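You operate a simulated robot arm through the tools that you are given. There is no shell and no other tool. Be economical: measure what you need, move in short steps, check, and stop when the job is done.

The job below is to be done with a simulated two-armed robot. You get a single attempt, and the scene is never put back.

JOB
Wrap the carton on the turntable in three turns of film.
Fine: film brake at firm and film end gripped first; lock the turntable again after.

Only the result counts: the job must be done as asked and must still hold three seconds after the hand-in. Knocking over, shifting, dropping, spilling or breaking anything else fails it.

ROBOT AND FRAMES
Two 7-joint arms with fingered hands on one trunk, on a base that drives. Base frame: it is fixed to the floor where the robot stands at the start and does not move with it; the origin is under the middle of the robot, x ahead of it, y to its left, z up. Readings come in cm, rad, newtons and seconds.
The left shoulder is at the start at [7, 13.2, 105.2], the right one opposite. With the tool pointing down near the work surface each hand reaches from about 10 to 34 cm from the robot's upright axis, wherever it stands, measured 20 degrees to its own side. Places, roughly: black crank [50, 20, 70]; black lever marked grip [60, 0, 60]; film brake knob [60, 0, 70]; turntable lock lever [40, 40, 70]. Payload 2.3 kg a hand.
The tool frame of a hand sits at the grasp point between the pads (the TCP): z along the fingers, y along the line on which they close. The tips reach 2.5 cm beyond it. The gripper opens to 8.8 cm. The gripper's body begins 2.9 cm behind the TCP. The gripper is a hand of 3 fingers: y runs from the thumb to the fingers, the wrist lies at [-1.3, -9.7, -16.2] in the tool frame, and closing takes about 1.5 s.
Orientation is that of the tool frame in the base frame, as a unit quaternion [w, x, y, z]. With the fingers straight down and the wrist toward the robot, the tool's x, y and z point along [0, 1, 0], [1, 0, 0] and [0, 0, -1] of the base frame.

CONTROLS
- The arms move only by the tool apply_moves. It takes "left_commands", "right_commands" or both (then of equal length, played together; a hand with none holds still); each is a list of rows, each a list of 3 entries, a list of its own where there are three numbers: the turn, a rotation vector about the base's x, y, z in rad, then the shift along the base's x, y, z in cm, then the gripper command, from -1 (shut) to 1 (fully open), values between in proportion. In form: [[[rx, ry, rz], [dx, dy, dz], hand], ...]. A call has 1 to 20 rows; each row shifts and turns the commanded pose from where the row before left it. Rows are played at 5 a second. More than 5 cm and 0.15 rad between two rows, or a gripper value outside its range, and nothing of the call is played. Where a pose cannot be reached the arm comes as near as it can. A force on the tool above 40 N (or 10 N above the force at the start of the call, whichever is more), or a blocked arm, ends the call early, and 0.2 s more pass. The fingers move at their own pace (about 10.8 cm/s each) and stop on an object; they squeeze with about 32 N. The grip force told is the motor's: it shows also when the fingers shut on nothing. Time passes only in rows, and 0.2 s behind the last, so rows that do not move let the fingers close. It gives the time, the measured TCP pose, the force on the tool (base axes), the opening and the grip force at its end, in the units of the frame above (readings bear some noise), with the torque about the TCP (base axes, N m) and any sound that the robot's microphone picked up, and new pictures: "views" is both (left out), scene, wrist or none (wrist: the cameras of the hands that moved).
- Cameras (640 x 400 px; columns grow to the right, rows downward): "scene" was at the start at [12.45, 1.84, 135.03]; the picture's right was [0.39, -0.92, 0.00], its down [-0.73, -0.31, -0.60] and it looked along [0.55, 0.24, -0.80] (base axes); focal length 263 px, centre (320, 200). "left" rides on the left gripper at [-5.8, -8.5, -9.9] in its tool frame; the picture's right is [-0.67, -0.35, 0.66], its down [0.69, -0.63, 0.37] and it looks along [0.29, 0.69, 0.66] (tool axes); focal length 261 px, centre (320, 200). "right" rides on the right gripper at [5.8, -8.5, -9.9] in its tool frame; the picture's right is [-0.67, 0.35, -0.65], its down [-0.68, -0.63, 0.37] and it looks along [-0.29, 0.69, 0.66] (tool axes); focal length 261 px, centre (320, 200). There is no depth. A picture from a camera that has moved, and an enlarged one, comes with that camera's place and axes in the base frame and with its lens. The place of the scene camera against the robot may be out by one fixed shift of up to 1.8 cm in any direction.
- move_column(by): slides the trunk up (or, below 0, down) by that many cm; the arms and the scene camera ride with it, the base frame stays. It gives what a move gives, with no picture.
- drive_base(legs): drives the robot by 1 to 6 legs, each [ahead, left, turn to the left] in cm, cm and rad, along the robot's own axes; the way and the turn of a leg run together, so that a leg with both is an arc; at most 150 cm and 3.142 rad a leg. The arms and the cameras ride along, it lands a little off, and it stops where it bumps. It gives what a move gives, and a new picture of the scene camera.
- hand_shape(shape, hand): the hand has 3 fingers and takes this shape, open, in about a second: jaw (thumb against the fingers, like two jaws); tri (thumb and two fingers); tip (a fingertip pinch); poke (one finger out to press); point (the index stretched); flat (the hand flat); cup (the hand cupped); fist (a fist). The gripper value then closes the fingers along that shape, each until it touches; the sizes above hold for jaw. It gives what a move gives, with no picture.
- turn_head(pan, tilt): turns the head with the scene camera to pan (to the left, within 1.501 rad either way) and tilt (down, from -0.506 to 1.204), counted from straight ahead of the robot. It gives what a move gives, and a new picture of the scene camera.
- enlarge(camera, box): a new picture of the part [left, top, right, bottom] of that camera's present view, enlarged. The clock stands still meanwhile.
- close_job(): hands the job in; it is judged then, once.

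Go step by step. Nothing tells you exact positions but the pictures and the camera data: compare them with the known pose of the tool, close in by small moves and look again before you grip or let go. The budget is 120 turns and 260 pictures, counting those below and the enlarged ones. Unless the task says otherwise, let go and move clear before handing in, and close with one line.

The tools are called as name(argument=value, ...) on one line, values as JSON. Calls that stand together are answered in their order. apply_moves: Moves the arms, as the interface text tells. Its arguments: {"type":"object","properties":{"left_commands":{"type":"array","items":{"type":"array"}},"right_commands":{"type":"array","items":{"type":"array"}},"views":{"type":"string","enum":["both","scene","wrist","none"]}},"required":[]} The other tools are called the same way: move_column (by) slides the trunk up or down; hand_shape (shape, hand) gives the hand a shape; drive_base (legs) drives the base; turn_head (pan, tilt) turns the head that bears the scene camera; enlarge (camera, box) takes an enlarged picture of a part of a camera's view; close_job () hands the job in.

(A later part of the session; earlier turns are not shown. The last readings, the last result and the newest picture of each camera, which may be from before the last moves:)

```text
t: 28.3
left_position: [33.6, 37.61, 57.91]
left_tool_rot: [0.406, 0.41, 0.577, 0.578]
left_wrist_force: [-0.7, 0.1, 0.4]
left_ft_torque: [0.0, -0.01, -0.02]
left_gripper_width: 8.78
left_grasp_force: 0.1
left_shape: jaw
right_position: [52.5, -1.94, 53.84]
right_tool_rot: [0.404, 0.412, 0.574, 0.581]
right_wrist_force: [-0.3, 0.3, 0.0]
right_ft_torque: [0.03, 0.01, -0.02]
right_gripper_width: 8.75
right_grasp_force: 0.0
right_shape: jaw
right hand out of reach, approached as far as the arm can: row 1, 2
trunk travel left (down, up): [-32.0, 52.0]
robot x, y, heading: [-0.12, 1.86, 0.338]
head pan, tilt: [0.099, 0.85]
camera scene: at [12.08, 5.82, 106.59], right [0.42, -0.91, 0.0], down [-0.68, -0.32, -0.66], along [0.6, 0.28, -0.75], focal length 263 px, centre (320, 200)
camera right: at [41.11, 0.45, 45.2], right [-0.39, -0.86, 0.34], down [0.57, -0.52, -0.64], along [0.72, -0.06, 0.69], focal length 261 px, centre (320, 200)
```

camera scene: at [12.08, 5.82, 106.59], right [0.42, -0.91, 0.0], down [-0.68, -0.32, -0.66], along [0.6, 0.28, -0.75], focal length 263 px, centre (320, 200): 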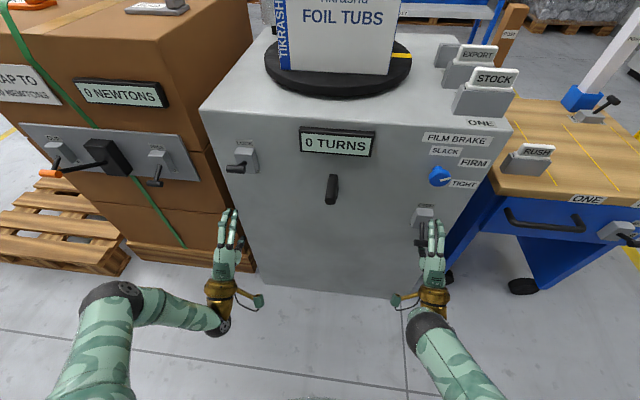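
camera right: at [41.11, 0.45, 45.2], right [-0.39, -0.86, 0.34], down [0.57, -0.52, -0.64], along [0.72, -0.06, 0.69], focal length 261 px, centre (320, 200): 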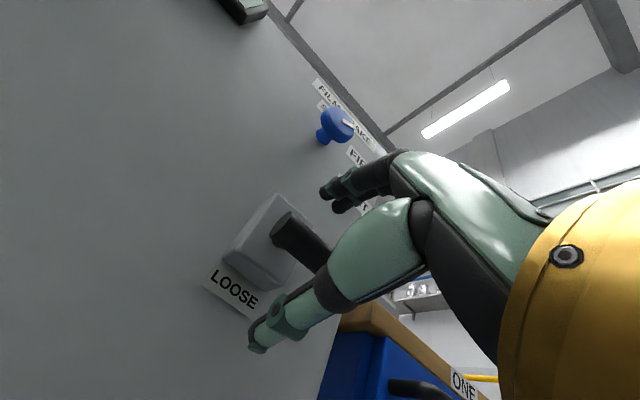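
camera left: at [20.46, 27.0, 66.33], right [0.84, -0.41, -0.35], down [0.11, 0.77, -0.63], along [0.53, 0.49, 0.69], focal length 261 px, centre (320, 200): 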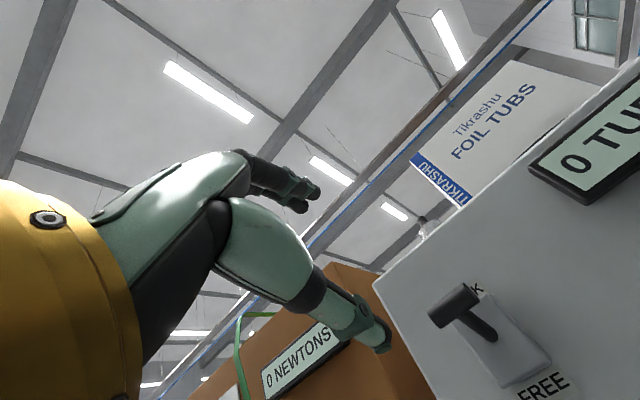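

I'm about 1 cm too far right. I'll shift left and slightly back, then start lifting.

apply_moves(right_commands=[[[0, 0, 0], [-0.9, 0.6, 0.5], 1], [[0, 0, 0], [0, 0, 1], 1], [[0, 0, 0], [0, 0, 1], 1], [[0, 0, 0], [-0.3, -0.1, 1], 1], [[0, 0, 0], [-0.3, -0.1, 1], 1], [[0, 0, 0], [0, 0, 0], 1]])

```text
t: 29.7
left_position: [33.66, 37.62, 57.94]
left_tool_rot: [0.407, 0.41, 0.577, 0.578]
left_wrist_force: [-1.4, 0.5, 0.1]
left_ft_torque: [-0.02, 0.01, 0.04]
left_gripper_width: 8.78
left_grasp_force: 0.1
left_shape: jaw
right_position: [50.92, -1.49, 58.3]
right_tool_rot: [0.403, 0.411, 0.575, 0.581]
right_wrist_force: [0.5, -0.4, 0.1]
right_ft_torque: [0.0, 0.03, 0.05]
right_gripper_width: 8.79
right_grasp_force: 0.0
right_shape: jaw
trunk travel left (down, up): [-32.0, 52.0]
robot x, y, heading: [-0.48, 1.78, 0.334]
head pan, tilt: [0.099, 0.85]
camera scene: at [12.08, 5.82, 106.59], right [0.42, -0.91, 0.0], down [-0.68, -0.32, -0.66], along [0.6, 0.28, -0.75], focal length 263 px, centre (320, 200)
camera right: at [39.5, 0.89, 49.78], right [-0.39, -0.86, 0.34], down [0.57, -0.51, -0.64], along [0.72, -0.06, 0.69], focal length 261 px, centre (320, 200)
```

scene: 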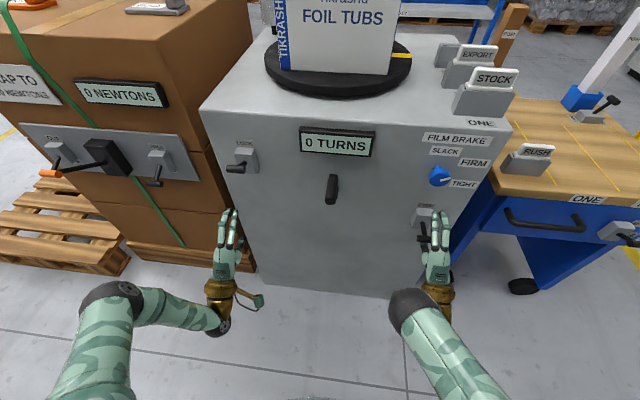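
right: 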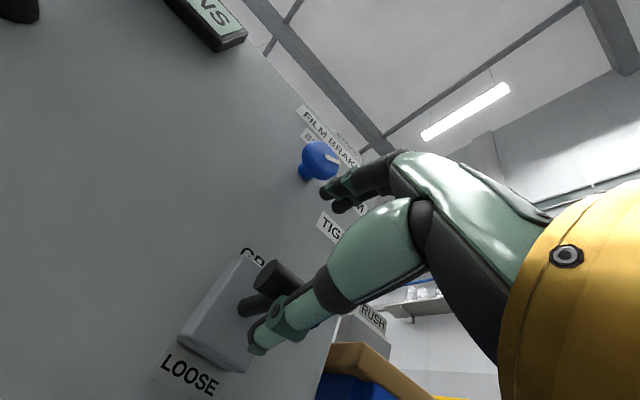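

The lever is lifting and the bar is near z 55. I continue up.

apply_moves(right_commands=[[[0, 0, 0], [0, 0, 1], 1], [[0, 0, 0], [0, 0, 1], 1], [[0, 0, 0], [0, 0, 1], 1], [[0, 0, 0], [0.2, 0.07, 1], 1], [[0, 0, 0], [0.3, 0.1, 1], 1], [[0, 0, 0], [0, 0, 0], 1]])

enlarge(camera="scene", box=[380, 150, 500, 280])

```text
t: 31.1
left_position: [33.58, 37.42, 57.85]
left_tool_rot: [0.406, 0.411, 0.577, 0.577]
left_wrist_force: [0.7, -0.4, -0.3]
left_ft_torque: [0.01, -0.02, 0.05]
left_gripper_width: 8.75
left_grasp_force: 0.1
left_shape: jaw
right_position: [51.72, -1.53, 62.41]
right_tool_rot: [0.399, 0.419, 0.578, 0.575]
right_wrist_force: [-16.3, -4.8, -23.9]
right_ft_torque: [-0.34, 0.87, 0.05]
right_gripper_width: 8.77
right_grasp_force: 0.1
right_shape: jaw
right hand out of reach, approached as far as the arm can: row 3
trunk travel left (down, up): [-32.0, 52.0]
robot x, y, heading: [-0.64, 1.65, 0.334]
head pan, tilt: [0.099, 0.85]
stopped in row 6 (right hand): the force on the tool passed its limit at 41 N (the readings are from after the stop); the commanded pose is now the measured one
camera scene: at [12.23, 5.69, 106.56], right [0.42, -0.91, 0.0], down [-0.68, -0.31, -0.66], along [0.6, 0.28, -0.75], focal length 263 px, centre (320, 200)
camera right: at [40.26, 0.82, 54.17], right [-0.39, -0.85, 0.35], down [0.56, -0.52, -0.65], along [0.74, -0.06, 0.68], focal length 261 px, centre (320, 200)
```

scene: 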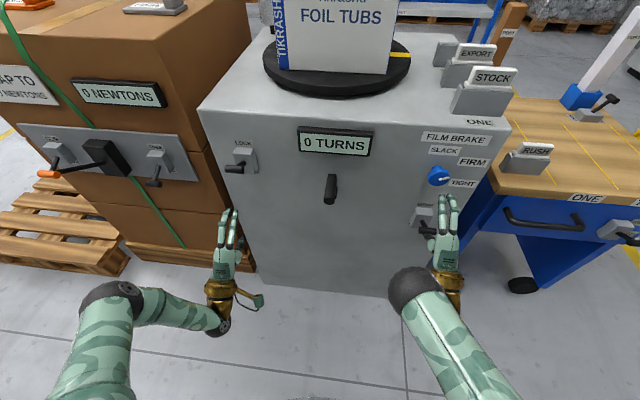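
right: 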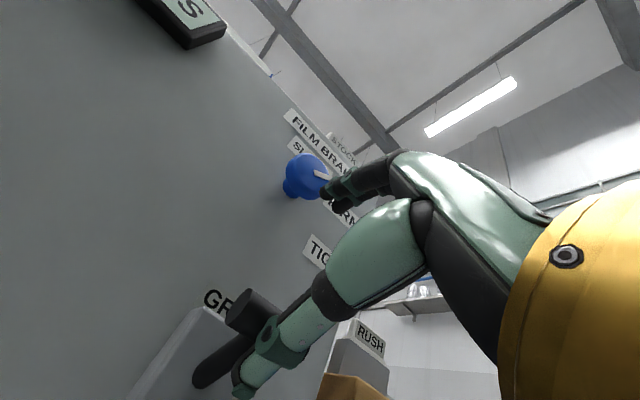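

```text
3.08 times, centred on (440, 215) of scene
camera zoom: at [12.23, 5.69, 106.56], right [0.42, -0.91, 0.0], down [-0.68, -0.31, -0.66], along [0.6, 0.28, -0.75], focal length 810 px, centre (-49, 154)
```

zoom: 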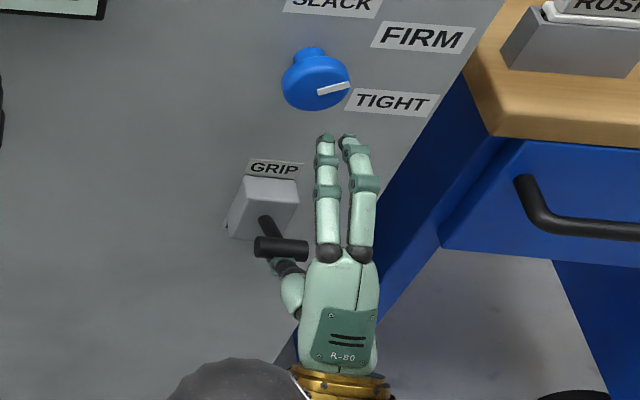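

The lever rose to about horizontal before the force stop. I want to see what is touching.

enlarge(camera="right", box=[120, 230, 380, 400])

enlarge(camera="left", box=[0, 0, 640, 400])

```text
2.35 times, centred on (250, 315) of right
camera zoom: at [40.26, 0.82, 54.17], right [-0.39, -0.85, 0.35], down [0.56, -0.52, -0.65], along [0.74, -0.06, 0.68], focal length 613 px, centre (485, -71)
```

zoom: 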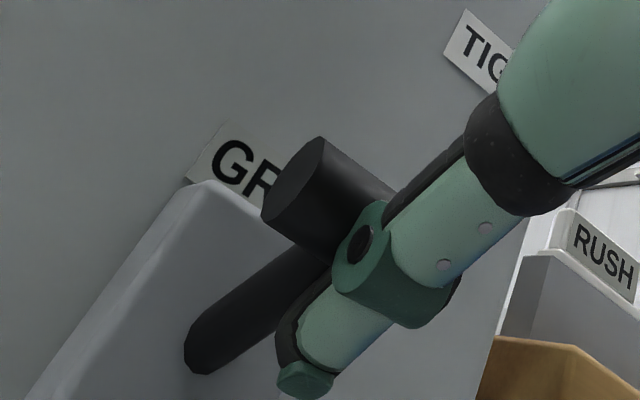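

```text
1.00 times, centred on (320, 200) of left (not enlarged: the box is as wide or as high as the picture)
camera zoom: at [26.16, 28.83, 49.3], right [0.84, -0.41, -0.36], down [0.11, 0.77, -0.63], along [0.53, 0.48, 0.69], focal length 261 px, centre (320, 200)
```

zoom: 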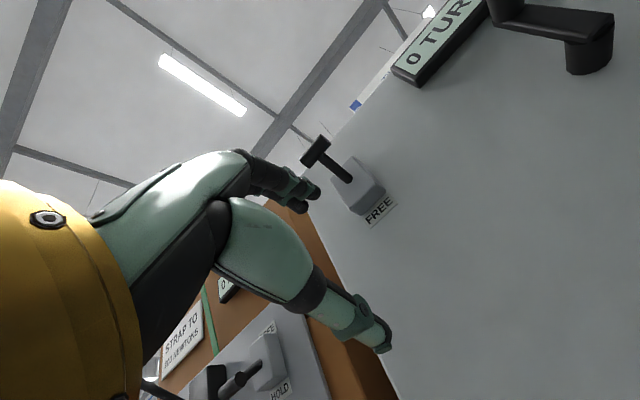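

The lever angle now matches the LOCK lever's "up" position, so it is probably at its stop. I'll drop slightly, retreat and check.

apply_moves(right_commands=[[[0, 0, 0], [-0.2, 0, -1], 1], [[0, 0, 0], [-0.3, -0.1, -0.8], 1], [[0, 0, 0], [-1.8, -0.6, 0], 1], [[0, 0, 0], [-1.8, -0.6, 0], 1], [[0, 0, 0], [-1.8, -0.6, 0], 1], [[0, 0, 0], [-1.8, -0.6, 0], 1], [[0, 0, 0], [0, 0, 0], 1]])

enlarge(camera="scene", box=[200, 130, 520, 290])

enlarge(camera="right", box=[80, 150, 380, 350])

```text
t: 32.7
left_position: [33.69, 37.62, 57.97]
left_tool_rot: [0.407, 0.41, 0.577, 0.577]
left_wrist_force: [0.8, 0.0, -0.6]
left_ft_torque: [0.0, 0.01, 0.0]
left_gripper_width: 8.77
left_grasp_force: 0.0
left_shape: jaw
right_position: [49.1, -5.63, 58.86]
right_tool_rot: [0.402, 0.416, 0.576, 0.577]
right_wrist_force: [-0.1, -0.7, 0.5]
right_ft_torque: [-0.02, -0.01, -0.02]
right_gripper_width: 8.78
right_grasp_force: 0.1
right_shape: jaw
right hand out of reach, approached as far as the arm can: row 3, 4, 5, 6
trunk travel left (down, up): [-32.0, 52.0]
robot x, y, heading: [-0.87, 1.8, 0.333]
head pan, tilt: [0.099, 0.85]
camera scene: at [12.04, 5.79, 106.59], right [0.42, -0.91, 0.0], down [-0.68, -0.32, -0.66], along [0.6, 0.28, -0.75], focal length 263 px, centre (320, 200)
camera right: at [37.65, -3.33, 50.52], right [-0.39, -0.85, 0.34], down [0.56, -0.52, -0.64], along [0.73, -0.06, 0.68], focal length 261 px, centre (320, 200)
```

scene: 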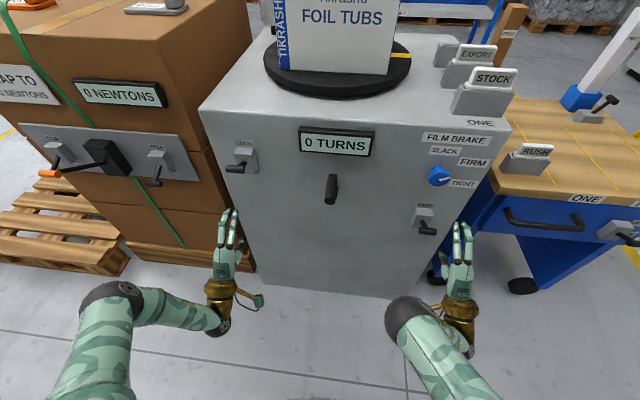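
right: 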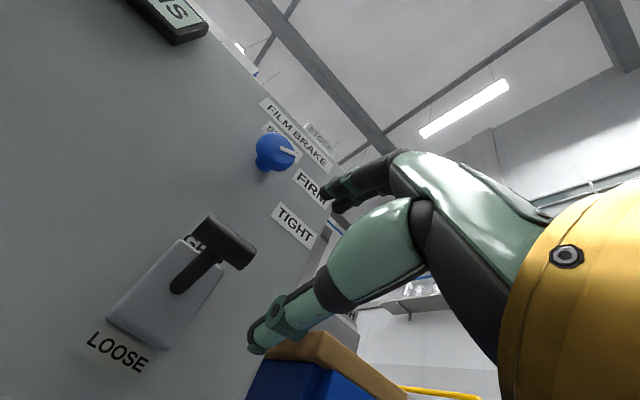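

```text
2.00 times, centred on (360, 210) of scene
camera zoom: at [12.04, 5.79, 106.59], right [0.42, -0.91, 0.0], down [-0.68, -0.32, -0.66], along [0.6, 0.28, -0.75], focal length 527 px, centre (240, 180)
```

zoom: 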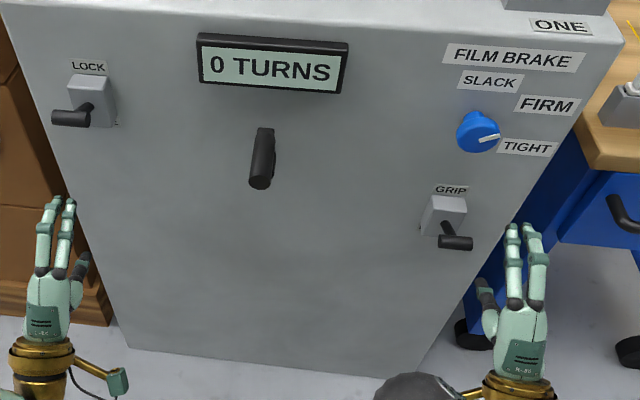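

```text
2.00 times, centred on (230, 250) of right
camera zoom: at [37.65, -3.33, 50.52], right [-0.39, -0.85, 0.34], down [0.56, -0.52, -0.64], along [0.73, -0.06, 0.68], focal length 521 px, centre (500, 100)
```

zoom: 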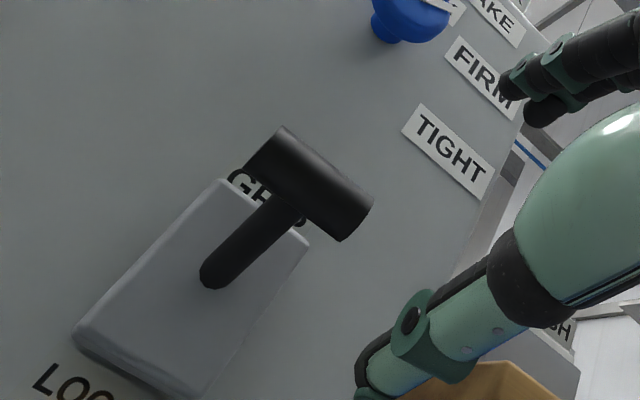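

GRIP is engaged (lever up, at its stop). To clear the controls I'll back the base 5 cm, then raise the trunk for the lock lever.

drive_base(legs=[[-5, 0, 0]])

move_column(by=15)

enlarge(camera="left", box=[0, 0, 640, 400])

```text
t: 33.7
left_position: [28.93, 35.95, 57.94]
left_tool_rot: [0.407, 0.409, 0.577, 0.578]
left_wrist_force: [1.2, -0.7, 0.1]
left_ft_torque: [0.0, 0.0, 0.03]
left_gripper_width: 8.77
left_grasp_force: 0.1
left_shape: jaw
right_position: [44.41, -7.24, 58.94]
right_tool_rot: [0.403, 0.417, 0.575, 0.577]
right_wrist_force: [-0.4, -0.7, -0.1]
right_ft_torque: [-0.01, -0.01, -0.01]
right_gripper_width: 8.78
right_grasp_force: 0.0
right_shape: jaw
trunk travel left (down, up): [-32.0, 52.0]
robot x, y, heading: [-5.01, 0.53, 0.337]
head pan, tilt: [0.099, 0.85]
camera scene: at [7.37, 4.17, 106.6], right [0.42, -0.91, 0.0], down [-0.68, -0.32, -0.66], along [0.6, 0.28, -0.75], focal length 263 px, centre (320, 200)
```

scene: 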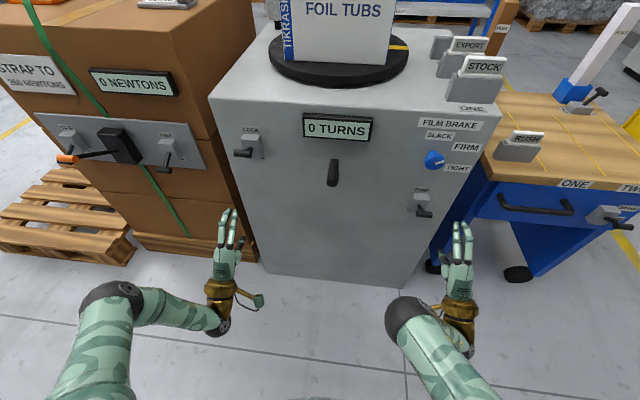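

```text
t: 35.4
left_position: [29.07, 36.02, 72.98]
left_tool_rot: [0.407, 0.412, 0.576, 0.577]
left_wrist_force: [0.0, -0.2, -0.2]
left_ft_torque: [0.02, 0.0, -0.01]
left_gripper_width: 8.77
left_grasp_force: 0.0
left_shape: jaw
right_position: [44.63, -7.27, 73.96]
right_tool_rot: [0.402, 0.416, 0.576, 0.577]
right_wrist_force: [-0.2, 0.3, -0.1]
right_ft_torque: [0.0, 0.01, -0.01]
right_gripper_width: 8.79
right_grasp_force: 0.0
right_shape: jaw
trunk travel left (down, up): [-47.0, 37.0]
robot x, y, heading: [-5.16, 0.49, 0.331]
head pan, tilt: [0.099, 0.85]
```

```text
1.00 times, centred on (320, 200) of left (not enlarged: the box is as wide or as high as the picture)
camera zoom: at [21.45, 27.29, 64.34], right [0.84, -0.41, -0.35], down [0.11, 0.77, -0.63], along [0.53, 0.49, 0.69], focal length 261 px, centre (320, 200)
```

zoom: 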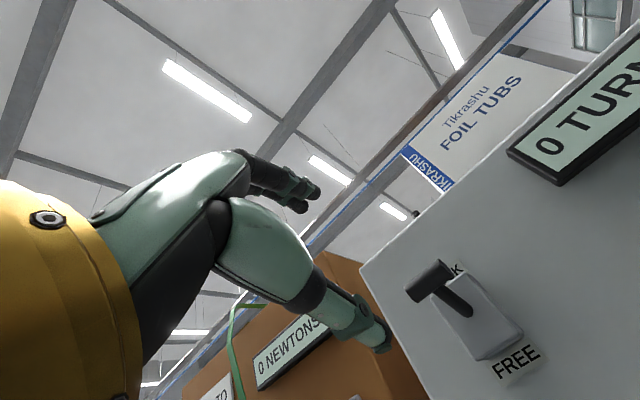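

The lock bar is confirmed at [39.6, 38.3, 71.1]. I'll align the left hand so the open jaw straddles the bar with the fingers above it.

apply_moves(left_commands=[[[0, 0, 0], [0.25, -0.7, -1.7], 1], [[0, 0, 0], [0.25, -0.7, -1.7], 1], [[0, 0, 0], [1.7, 0.6, 0], 1], [[0, 0, 0], [1.7, 0.6, 0], 1], [[0, 0, 0], [1.7, 0.6, 0], 1], [[0, 0, 0], [1.7, 0.6, 0], 1], [[0, 0, 0], [1.7, 0.6, 0], 1], [[0, 0, 0], [0, 0, 0], 1]])

```text
t: 37.2
left_position: [37.91, 37.53, 69.45]
left_tool_rot: [0.406, 0.41, 0.577, 0.578]
left_wrist_force: [1.0, -0.1, 0.3]
left_ft_torque: [0.01, -0.02, 0.0]
left_gripper_width: 8.78
left_grasp_force: 0.1
left_shape: jaw
right_position: [44.59, -7.24, 73.85]
right_tool_rot: [0.403, 0.416, 0.576, 0.577]
right_wrist_force: [0.9, -0.3, 0.3]
right_ft_torque: [-0.03, 0.01, 0.02]
right_gripper_width: 8.82
right_grasp_force: 0.0
right_shape: jaw
trunk travel left (down, up): [-47.0, 37.0]
robot x, y, heading: [-5.08, 0.39, 0.332]
head pan, tilt: [0.099, 0.85]
camera scene: at [7.41, 4.19, 121.59], right [0.42, -0.91, 0.0], down [-0.68, -0.32, -0.66], along [0.6, 0.28, -0.75], focal length 263 px, centre (320, 200)
camera left: at [30.39, 28.85, 60.99], right [0.84, -0.41, -0.35], down [0.12, 0.77, -0.63], along [0.53, 0.49, 0.69], focal length 261 px, centre (320, 200)
```

scene: 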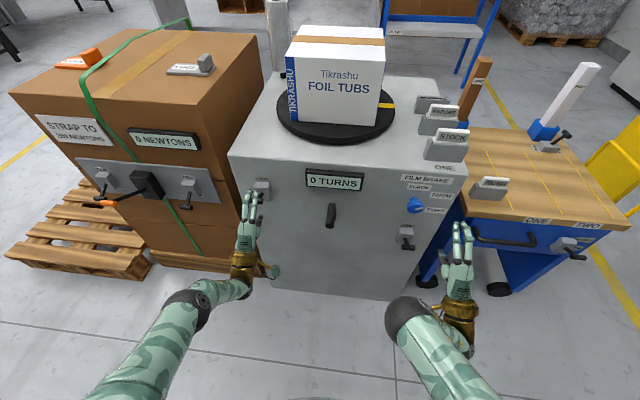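
left: 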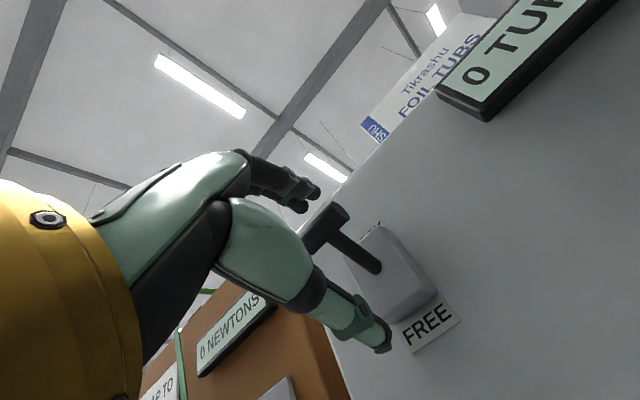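

The bar is between the fingers and thumb. I push straight down 7 cm.

apply_moves(left_commands=[[[0, 0, 0], [0, 0, -1], 1], [[0, 0, 0], [0, 0, -1], 1], [[0, 0, 0], [0, 0, -1], 1], [[0, 0, 0], [0, 0, -1], 1], [[0, 0, 0], [0, 0, -1], 1], [[0, 0, 0], [0, 0, -1], 1], [[0, 0, 0], [0, 0, -1], 1], [[0, 0, 0], [0, 0, 0], 1]])

```text
t: 39.0
left_position: [35.44, 37.57, 66.41]
left_tool_rot: [0.407, 0.41, 0.577, 0.578]
left_wrist_force: [-0.2, 0.1, 0.5]
left_ft_torque: [0.0, 0.01, -0.01]
left_gripper_width: 8.8
left_grasp_force: 0.0
left_shape: jaw
left hand out of reach, approached as far as the arm can: row 2, 3, 4, 5, 6, 7
right_position: [44.54, -7.2, 73.96]
right_tool_rot: [0.403, 0.416, 0.576, 0.577]
right_wrist_force: [0.0, 0.3, -0.1]
right_ft_torque: [0.0, 0.0, 0.02]
right_gripper_width: 8.78
right_grasp_force: 0.2
right_shape: jaw
trunk travel left (down, up): [-47.0, 37.0]
robot x, y, heading: [-5.22, 0.63, 0.334]
head pan, tilt: [0.099, 0.85]
camera scene: at [7.42, 4.18, 121.59], right [0.42, -0.91, 0.0], down [-0.68, -0.32, -0.66], along [0.6, 0.28, -0.75], focal length 263 px, centre (320, 200)
camera left: at [27.95, 28.86, 57.77], right [0.84, -0.41, -0.35], down [0.11, 0.77, -0.63], along [0.53, 0.49, 0.69], focal length 261 px, centre (320, 200)
```

scene: 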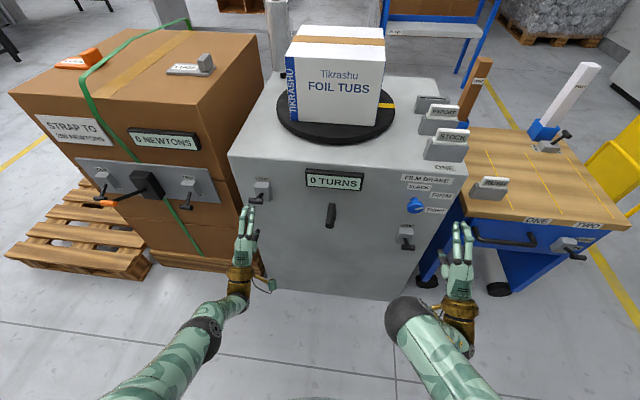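
left: 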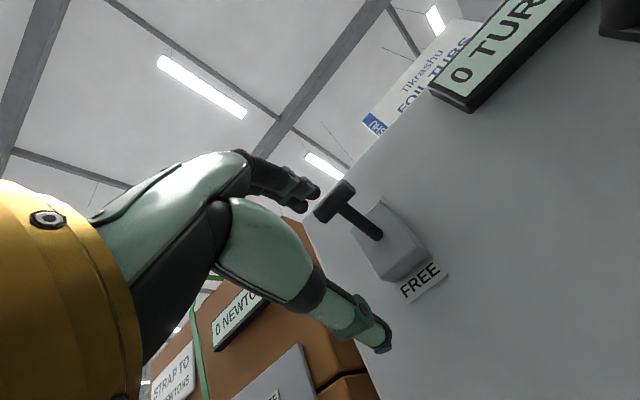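

The arm ran out of reach low down. I'll back off, raise the hand and lower the trunk 12 cm so the push is within reach.

apply_moves(left_commands=[[[0, 0, 0], [-1.5, -0.55, 0], 1], [[0, 0, 0], [-1.5, -0.55, 0], 1], [[0, 0, 0], [-1.5, -0.55, 0], 1], [[0, 0, 0], [-0.5, -0.2, 2.5], 1], [[0, 0, 0], [0, 0, 2.5], 1], [[0, 0, 0], [0, 0, 2.5], 1], [[0, 0, 0], [0, 0, 2.5], 1], [[0, 0, 0], [0, 0, 2.5], 1], [[0, 0, 0], [0, 0, 2.5], 1], [[0, 0, 0], [0, 0, 0], 1]], views="none")

move_column(by=-12)

enlarge(camera="left", box=[0, 0, 640, 400])

```text
t: 41.2
left_position: [30.24, 35.71, 81.3]
left_tool_rot: [0.407, 0.411, 0.577, 0.577]
left_wrist_force: [0.1, 0.4, 0.0]
left_ft_torque: [-0.03, 0.02, -0.04]
left_gripper_width: 8.77
left_grasp_force: 0.0
left_shape: jaw
right_position: [44.53, -7.27, 73.95]
right_tool_rot: [0.402, 0.416, 0.576, 0.577]
right_wrist_force: [-0.2, 0.2, 0.6]
right_ft_torque: [0.0, 0.0, 0.0]
right_gripper_width: 8.76
right_grasp_force: 0.0
right_shape: jaw
trunk travel left (down, up): [-47.0, 37.0]
robot x, y, heading: [-5.41, 0.38, 0.33]
head pan, tilt: [0.099, 0.85]
```

```text
t: 42.7
left_position: [30.3, 35.59, 69.27]
left_tool_rot: [0.407, 0.41, 0.577, 0.578]
left_wrist_force: [0.3, 0.2, -0.4]
left_ft_torque: [0.0, 0.02, -0.01]
left_gripper_width: 8.75
left_grasp_force: 0.0
left_shape: jaw
right_position: [44.51, -7.2, 61.92]
right_tool_rot: [0.403, 0.416, 0.576, 0.577]
right_wrist_force: [0.3, 0.0, 0.3]
right_ft_torque: [0.02, 0.02, 0.03]
right_gripper_width: 8.78
right_grasp_force: 0.0
right_shape: jaw
trunk travel left (down, up): [-35.0, 49.0]
robot x, y, heading: [-4.74, 0.52, 0.331]
head pan, tilt: [0.099, 0.85]
```

```text
1.00 times, centred on (320, 200) of left (not enlarged: the box is as wide or as high as the picture)
camera zoom: at [22.85, 27.08, 60.65], right [0.84, -0.41, -0.35], down [0.11, 0.77, -0.63], along [0.53, 0.49, 0.69], focal length 261 px, centre (320, 200)
```

zoom: 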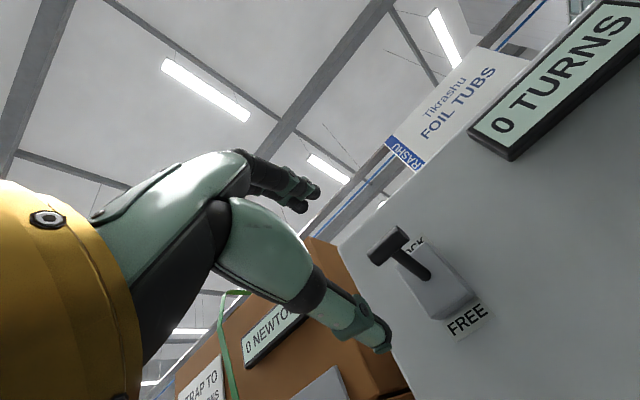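

Aligned again; I go forward 8 cm and then push down.

apply_moves(left_commands=[[[0, 0, 0], [1.6, 0.41, 0], 1], [[0, 0, 0], [1.6, 0.41, 0], 1], [[0, 0, 0], [1.6, 0.41, 0], 1], [[0, 0, 0], [1.6, 0.41, 0], 1], [[0, 0, 0], [1.6, 0.41, 0], 1], [[0, 0, 0], [0, 0, -1], 1], [[0, 0, 0], [0, 0, -1], 1], [[0, 0, 0], [0, 0, -1], 1], [[0, 0, 0], [0, 0, -1], 1], [[0, 0, 0], [0, 0, -1], 1], [[0, 0, 0], [0, 0, -1], 1], [[0, 0, 0], [0, 0, -0.8], 1], [[0, 0, 0], [0, 0, 0], 1]])

```text
t: 45.5
left_position: [38.28, 37.7, 62.7]
left_tool_rot: [0.406, 0.41, 0.576, 0.579]
left_wrist_force: [1.0, 1.1, 6.3]
left_ft_torque: [-0.04, -0.05, 0.02]
left_gripper_width: 8.78
left_grasp_force: 0.1
left_shape: jaw
right_position: [44.39, -7.35, 62.06]
right_tool_rot: [0.403, 0.416, 0.576, 0.578]
right_wrist_force: [0.0, -0.2, 0.3]
right_ft_torque: [0.02, -0.02, -0.02]
right_gripper_width: 8.78
right_grasp_force: 0.0
right_shape: jaw
trunk travel left (down, up): [-35.0, 49.0]
robot x, y, heading: [-4.66, 0.73, 0.331]
head pan, tilt: [0.099, 0.85]
camera scene: at [7.3, 4.1, 109.62], right [0.42, -0.91, 0.0], down [-0.68, -0.32, -0.66], along [0.6, 0.28, -0.75], focal length 263 px, centre (320, 200)
camera left: at [30.83, 29.14, 53.98], right [0.84, -0.41, -0.35], down [0.12, 0.77, -0.63], along [0.53, 0.49, 0.7], focal length 261 px, centre (320, 200)
```

scene: 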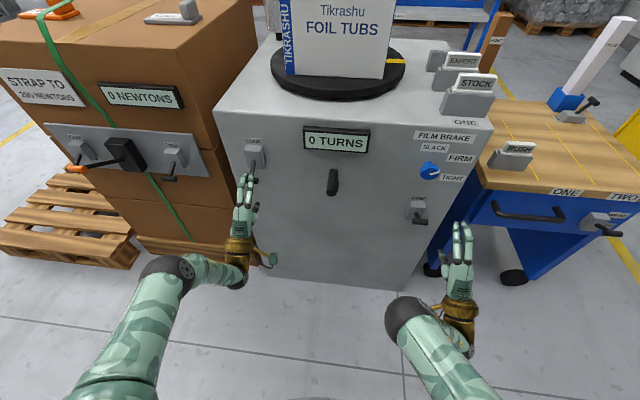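
left: 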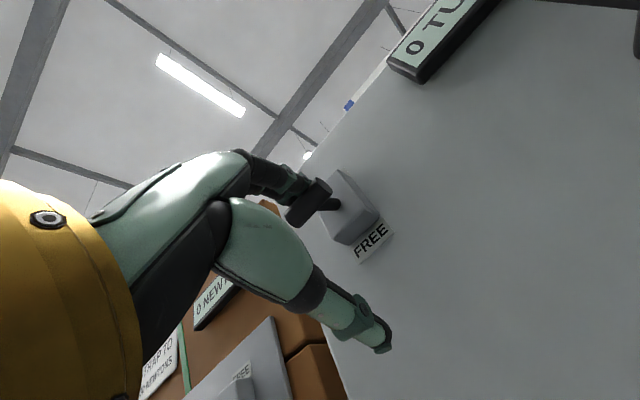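

The lever is moving down under the fingers. I continue to the stop.

apply_moves(left_commands=[[[0, 0, 0], [0, 0, -0.7], 1], [[0, 0, 0], [0, 0, -0.7], 1], [[0, 0, 0], [0, 0, -0.7], 1], [[0, 0, 0], [0, 0, -0.7], 1], [[0, 0, 0], [0, 0, -0.5], 1], [[0, 0, 0], [0, 0, -0.5], 1], [[0, 0, 0], [0, 0, 0], 1]], views="wrist")

```text
t: 47.1
left_position: [38.11, 37.67, 58.82]
left_tool_rot: [0.408, 0.41, 0.574, 0.58]
left_wrist_force: [-15.0, -4.9, 7.3]
left_ft_torque: [0.48, -1.21, 0.11]
left_gripper_width: 8.77
left_grasp_force: 0.1
left_shape: jaw
right_position: [44.23, -7.53, 62.19]
right_tool_rot: [0.402, 0.414, 0.575, 0.58]
right_wrist_force: [-0.1, -0.2, 0.0]
right_ft_torque: [-0.03, 0.01, 0.04]
right_gripper_width: 8.79
right_grasp_force: 0.1
right_shape: jaw
trunk travel left (down, up): [-35.0, 49.0]
robot x, y, heading: [-4.79, 0.14, 0.332]
head pan, tilt: [0.099, 0.85]
camera left: at [30.62, 28.99, 50.28], right [0.84, -0.41, -0.35], down [0.12, 0.77, -0.62], along [0.53, 0.48, 0.7], focal length 261 px, centre (320, 200)
```

left: 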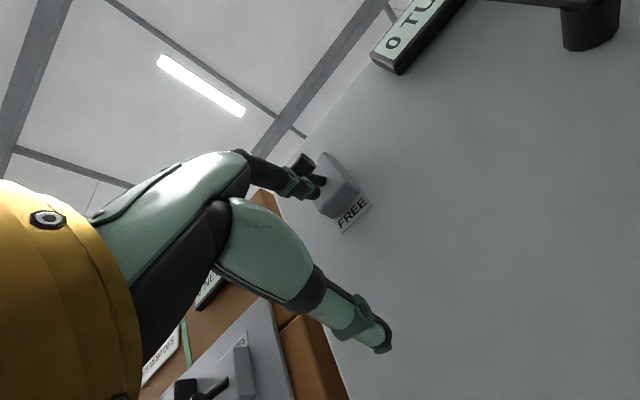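

enlarge(camera="left", box=[220, 110, 420, 250])

enlarge(camera="scene", box=[200, 110, 310, 220])

```text
2.86 times, centred on (320, 180) of left
camera zoom: at [30.62, 28.99, 50.28], right [0.84, -0.41, -0.35], down [0.12, 0.77, -0.62], along [0.53, 0.48, 0.7], focal length 745 px, centre (320, 257)
```

zoom: 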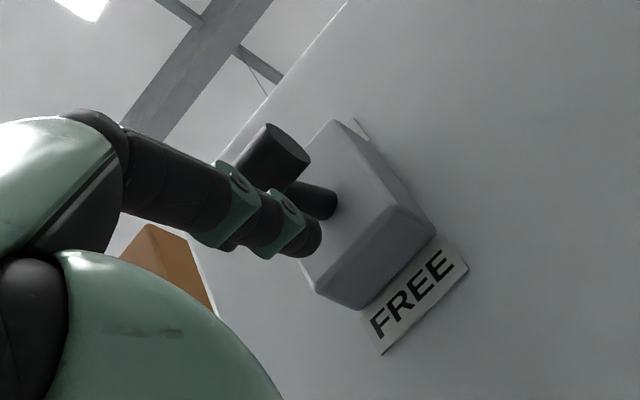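

```text
3.64 times, centred on (255, 165) of scene
camera zoom: at [6.86, 3.91, 109.65], right [0.42, -0.91, 0.0], down [-0.68, -0.31, -0.66], along [0.6, 0.28, -0.75], focal length 958 px, centre (556, 327)
```

zoom: 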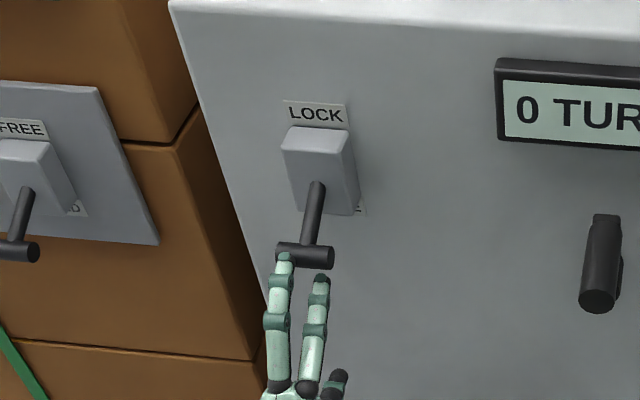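

The lever now points down at FREE. I'll retreat straight back and verify.

apply_moves(left_commands=[[[0, 0, 0], [-1.5, -0.55, 0], 1], [[0, 0, 0], [-1.5, -0.55, 0], 1], [[0, 0, 0], [-1.5, -0.55, 0], 1], [[0, 0, 0], [-1.5, -0.55, 0], 1], [[0, 0, 0], [-1.5, -0.55, 0], 1], [[0, 0, 0], [0, 0, 0], 1]])

enlarge(camera="left", box=[300, 0, 640, 220])

enlarge(camera="scene", box=[200, 110, 360, 220])

```text
t: 48.5
left_position: [30.86, 34.89, 58.75]
left_tool_rot: [0.406, 0.41, 0.577, 0.578]
left_wrist_force: [-0.2, 0.9, -1.0]
left_ft_torque: [0.0, -0.01, 0.0]
left_gripper_width: 8.81
left_grasp_force: 0.1
left_shape: jaw
right_position: [44.51, -7.36, 61.94]
right_tool_rot: [0.402, 0.416, 0.576, 0.577]
right_wrist_force: [-0.6, -0.3, 0.4]
right_ft_torque: [0.0, 0.0, 0.0]
right_gripper_width: 8.78
right_grasp_force: 0.0
right_shape: jaw
trunk travel left (down, up): [-35.0, 49.0]
robot x, y, heading: [-4.9, 0.07, 0.331]
head pan, tilt: [0.099, 0.85]
camera scene: at [7.42, 4.18, 109.59], right [0.42, -0.91, 0.0], down [-0.68, -0.32, -0.66], along [0.6, 0.28, -0.75], focal length 263 px, centre (320, 200)
camera left: at [23.32, 26.29, 50.14], right [0.84, -0.41, -0.35], down [0.11, 0.77, -0.63], along [0.53, 0.49, 0.69], focal length 261 px, centre (320, 200)
```

scene: 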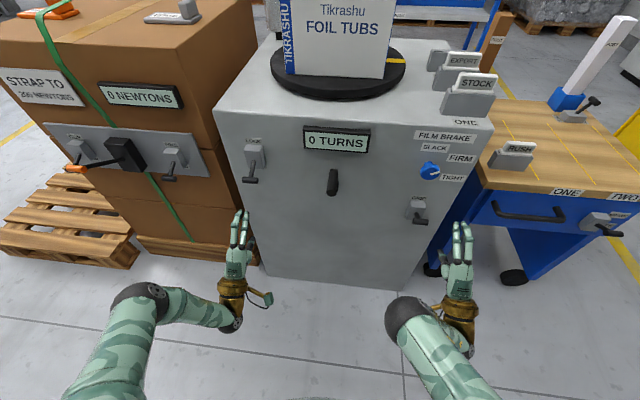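
left: 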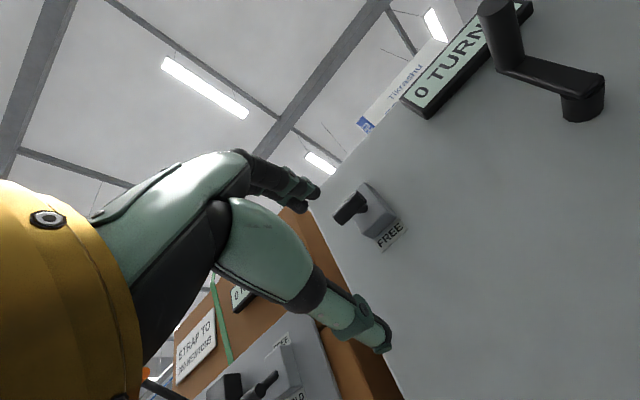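

```text
1.82 times, centred on (470, 110) of left
camera zoom: at [23.32, 26.29, 50.14], right [0.84, -0.41, -0.35], down [0.11, 0.77, -0.63], along [0.53, 0.49, 0.69], focal length 474 px, centre (47, 364)
```

zoom: 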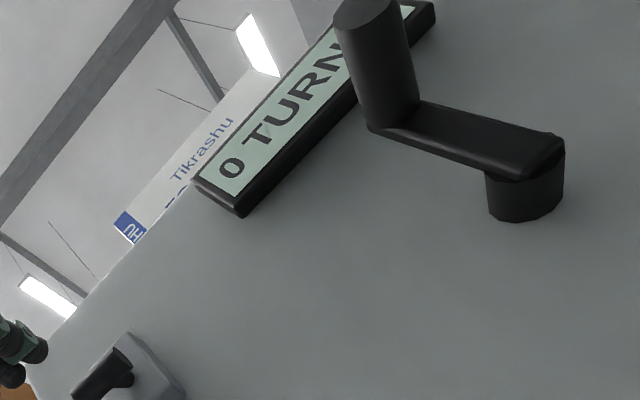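

```text
3.64 times, centred on (280, 165) of scene
camera zoom: at [7.42, 4.18, 109.59], right [0.42, -0.91, 0.0], down [-0.68, -0.32, -0.66], along [0.6, 0.28, -0.75], focal length 958 px, centre (466, 327)
```

zoom: 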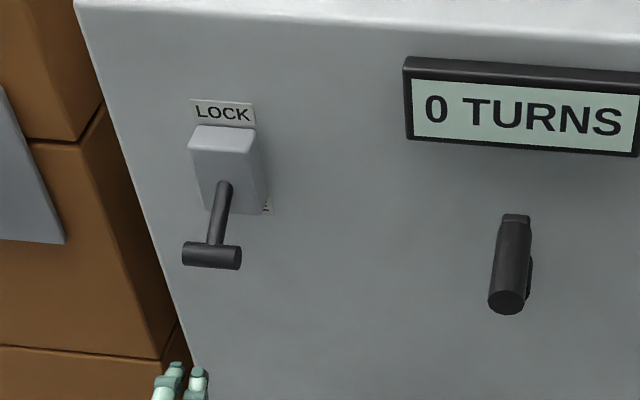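

The turntable lever is at FREE. The crank hub is near [49, 21, 62.2], and the handle is straight above it at a radius of about 6 cm. I'll lower the trunk for reach and bring the left hand in front of the handle.

move_column(by=-12)

apply_moves(left_commands=[[[0, 0, 0], [0, 0, 2.6], 1], [[0, 0, 0], [0.8, -2.1, 2.6], 1], [[0, 0, 0], [0.9, -2.2, 2.6], 1], [[0, 0, 0], [1, -2.2, 2.6], 1], [[0, 0, 0], [1, -2.2, 2.6], 1], [[0, 0, 0], [1, -2.2, 2.6], 1], [[0, 0, 0], [1, -2.2, 2.7], 1], [[0, 0, 0], [1, -2.2, 2.7], 1], [[0, 0, 0], [0.8, -2.1, 0], 1], [[0, 0, 0], [0, 0, 0], 1]])

```text
t: 50.0
left_position: [30.92, 34.88, 46.81]
left_tool_rot: [0.407, 0.41, 0.577, 0.578]
left_wrist_force: [-0.3, 0.2, 0.1]
left_ft_torque: [-0.05, -0.01, -0.03]
left_gripper_width: 8.78
left_grasp_force: 0.1
left_shape: jaw
right_position: [44.42, -7.22, 49.96]
right_tool_rot: [0.402, 0.416, 0.576, 0.577]
right_wrist_force: [0.3, -0.1, -0.3]
right_ft_torque: [0.02, -0.01, 0.01]
right_gripper_width: 8.8
right_grasp_force: 0.2
right_shape: jaw
trunk travel left (down, up): [-23.0, 61.0]
robot x, y, heading: [-5.16, 0.57, 0.336]
head pan, tilt: [0.099, 0.85]
```

```text
t: 52.2
left_position: [38.26, 17.64, 67.72]
left_tool_rot: [0.407, 0.41, 0.577, 0.578]
left_wrist_force: [-0.7, 0.5, 0.8]
left_ft_torque: [-0.01, -0.01, -0.03]
left_gripper_width: 8.78
left_grasp_force: 0.0
left_shape: jaw
right_position: [44.39, -7.25, 49.94]
right_tool_rot: [0.403, 0.416, 0.576, 0.577]
right_wrist_force: [-0.2, -0.4, -0.4]
right_ft_torque: [-0.02, 0.03, -0.01]
right_gripper_width: 8.77
right_grasp_force: 0.1
right_shape: jaw
trunk travel left (down, up): [-23.0, 61.0]
robot x, y, heading: [-4.89, 0.32, 0.334]
head pan, tilt: [0.099, 0.85]
camera scene: at [7.41, 4.18, 97.59], right [0.42, -0.91, 0.0], down [-0.68, -0.32, -0.66], along [0.6, 0.28, -0.75], focal length 263 px, centre (320, 200)
camera left: at [30.84, 8.84, 59.12], right [0.84, -0.41, -0.35], down [0.11, 0.77, -0.63], along [0.53, 0.49, 0.69], focal length 261 px, centre (320, 200)
```

scene: 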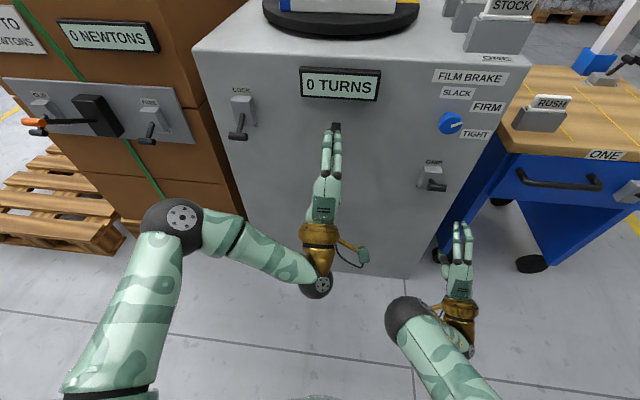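
left: 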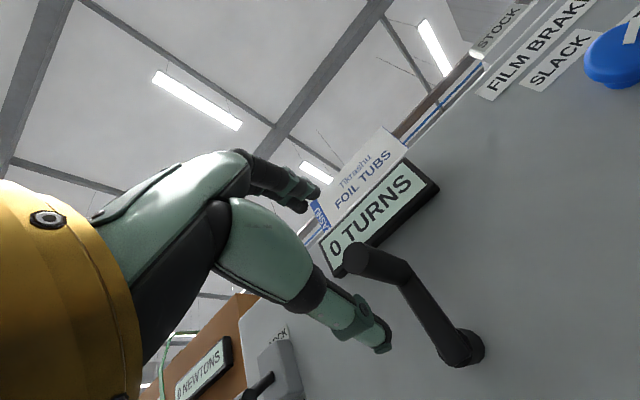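

The handle axis is aligned with the hand. I advance 6.8 cm around it and close.

apply_moves(left_commands=[[[0, 0, 0], [1.6, 0.56, 0], 1], [[0, 0, 0], [1.6, 0.56, 0], 1], [[0, 0, 0], [1.6, 0.56, 0], 1], [[0, 0, 0], [1.6, 0.56, 0], 1], [[0, 0, 0], [0, 0, 0], 0], [[0, 0, 0], [0, 0, 0], -0.5], [[0, 0, 0], [0, 0, 0], -1], [[0, 0, 0], [0, 0, 0], -1], [[0, 0, 0], [0, 0, 0], -1], [[0, 0, 0], [0, 0, 0], -1], [[0, 0, 0], [0, 0, 0], -1]])

```text
t: 54.6
left_position: [44.72, 19.77, 67.71]
left_tool_rot: [0.406, 0.41, 0.577, 0.578]
left_wrist_force: [2.1, -0.7, 0.3]
left_ft_torque: [0.02, -0.04, -0.03]
left_gripper_width: 1.46
left_grasp_force: 32.1
left_shape: jaw
right_position: [44.54, -7.36, 49.88]
right_tool_rot: [0.402, 0.416, 0.576, 0.577]
right_wrist_force: [-0.2, 0.0, -0.4]
right_ft_torque: [0.01, -0.01, 0.0]
right_gripper_width: 8.78
right_grasp_force: 0.0
right_shape: jaw
trunk travel left (down, up): [-23.0, 61.0]
robot x, y, heading: [-5.23, 0.21, 0.332]
head pan, tilt: [0.099, 0.85]
camera scene: at [7.45, 4.17, 97.59], right [0.42, -0.91, 0.0], down [-0.68, -0.32, -0.66], along [0.6, 0.28, -0.75], focal length 263 px, centre (320, 200)
camera left: at [37.16, 11.13, 59.1], right [0.84, -0.41, -0.35], down [0.11, 0.77, -0.63], along [0.53, 0.49, 0.69], focal length 261 px, centre (320, 200)
```

scene: 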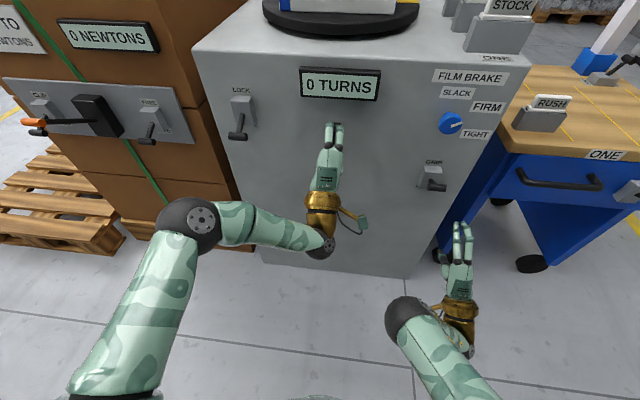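
left: 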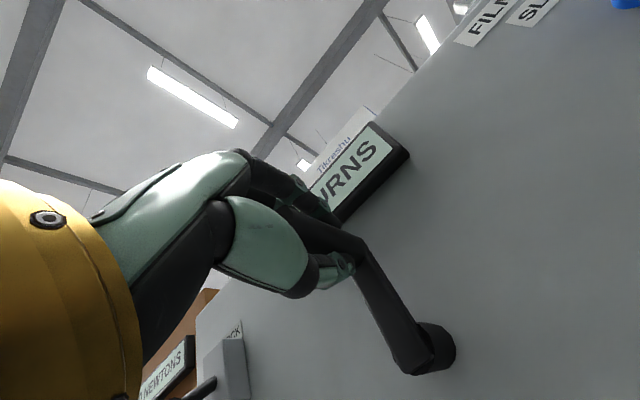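

The handle is gripped. I'll try 60° clockwise around the hub (R ≈ 6.2, centre z ≈ 61.5) and watch the turntable and the forces.

apply_moves(left_commands=[[[0, 0, 0], [0.534, -1.514, -0.211], -1], [[0, 0, 0], [0.498, -1.41, -0.62], -1], [[0, 0, 0], [0.428, -1.211, -0.985], -1], [[0, 0, 0], [0.328, -0.929, -1.284], -1], [[0, 0, 0], [0, 0, 0], -1]])

```text
t: 55.8
left_position: [46.74, 14.21, 64.65]
left_tool_rot: [0.407, 0.414, 0.575, 0.576]
left_wrist_force: [15.1, -11.5, 2.4]
left_ft_torque: [0.2, -0.17, -0.62]
left_gripper_width: 1.19
left_grasp_force: 32.3
left_shape: jaw
right_position: [44.62, -7.57, 49.65]
right_tool_rot: [0.401, 0.418, 0.576, 0.577]
right_wrist_force: [0.2, -0.8, 0.2]
right_ft_torque: [0.01, 0.01, -0.01]
right_gripper_width: 8.77
right_grasp_force: 0.0
right_shape: jaw
trunk travel left (down, up): [-23.0, 61.0]
robot x, y, heading: [-5.1, 0.11, 0.331]
head pan, tilt: [0.099, 0.85]
camera scene: at [7.76, 3.83, 97.56], right [0.42, -0.91, 0.0], down [-0.69, -0.31, -0.66], along [0.6, 0.28, -0.75], focal length 263 px, centre (320, 200)
camera left: at [39.1, 5.57, 56.04], right [0.84, -0.42, -0.36], down [0.12, 0.77, -0.62], along [0.54, 0.48, 0.69], focal length 261 px, centre (320, 200)
```

scene: 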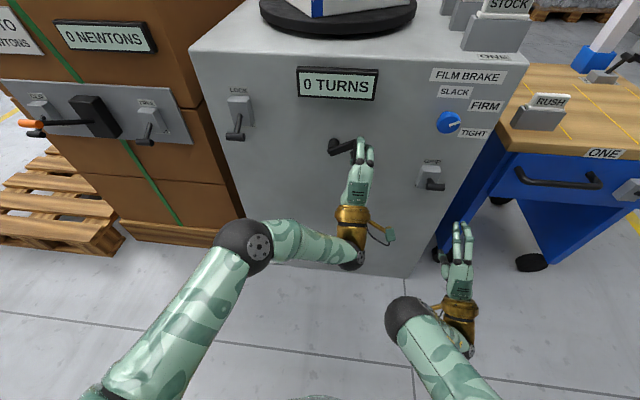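
left: 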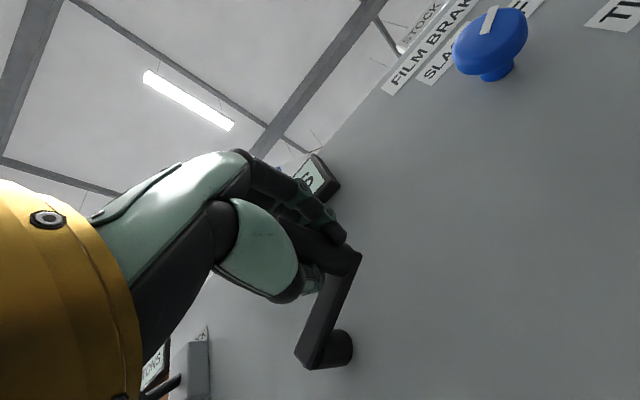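

The carton turned with the crank, so clockwise works. The fit says the radius is nearer 7 cm with the centre at z ≈ 60.7. I'll continue another 60° with the corrected circle.

apply_moves(left_commands=[[[0, 0, 0], [0.45, -1.273, -1.62], -1], [[0, 0, 0], [0.12, -0.34, -1.79], -1], [[0, 0, 0], [-0.037, 0.104, -1.83], -1], [[0, 0, 0], [-0.193, 0.547, -1.73], -1], [[0, 0, 0], [0, 0, 0], -1]])

```text
t: 57.0
left_position: [46.95, 14.02, 57.62]
left_tool_rot: [0.405, 0.409, 0.578, 0.578]
left_wrist_force: [1.2, -0.8, -0.7]
left_ft_torque: [0.01, 0.0, 0.01]
left_gripper_width: 0.97
left_grasp_force: 31.8
left_shape: jaw
right_position: [44.45, -7.18, 49.89]
right_tool_rot: [0.401, 0.416, 0.576, 0.578]
right_wrist_force: [0.5, -0.2, -0.6]
right_ft_torque: [-0.03, 0.0, 0.01]
right_gripper_width: 8.78
right_grasp_force: 0.1
right_shape: jaw
trunk travel left (down, up): [-23.0, 61.0]
robot x, y, heading: [-4.74, 0.64, 0.335]
head pan, tilt: [0.099, 0.85]
camera scene: at [7.4, 4.19, 97.58], right [0.42, -0.91, 0.0], down [-0.68, -0.32, -0.66], along [0.6, 0.28, -0.75], focal length 263 px, centre (320, 200)
camera left: at [39.4, 5.29, 49.07], right [0.84, -0.41, -0.35], down [0.11, 0.77, -0.63], along [0.53, 0.49, 0.69], focal length 261 px, centre (320, 200)
```

scene: 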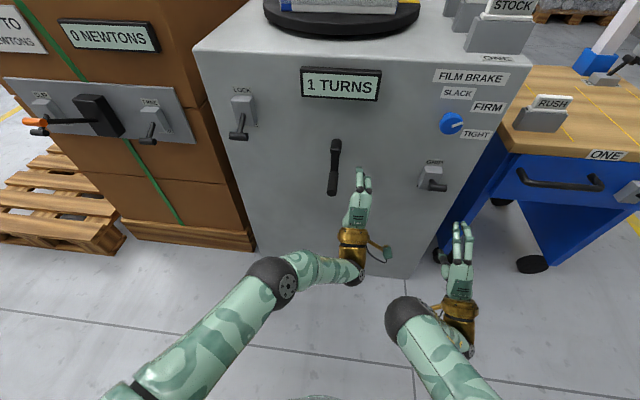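
left: 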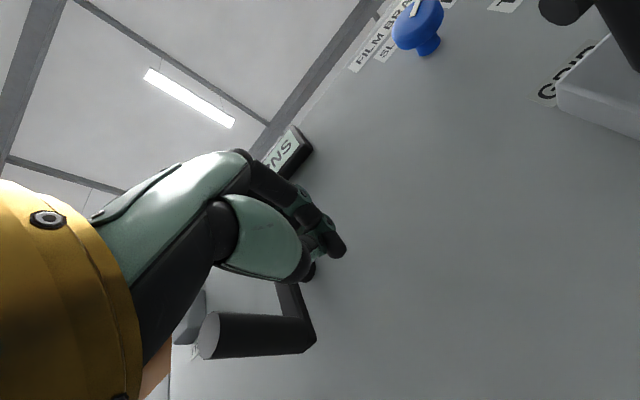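

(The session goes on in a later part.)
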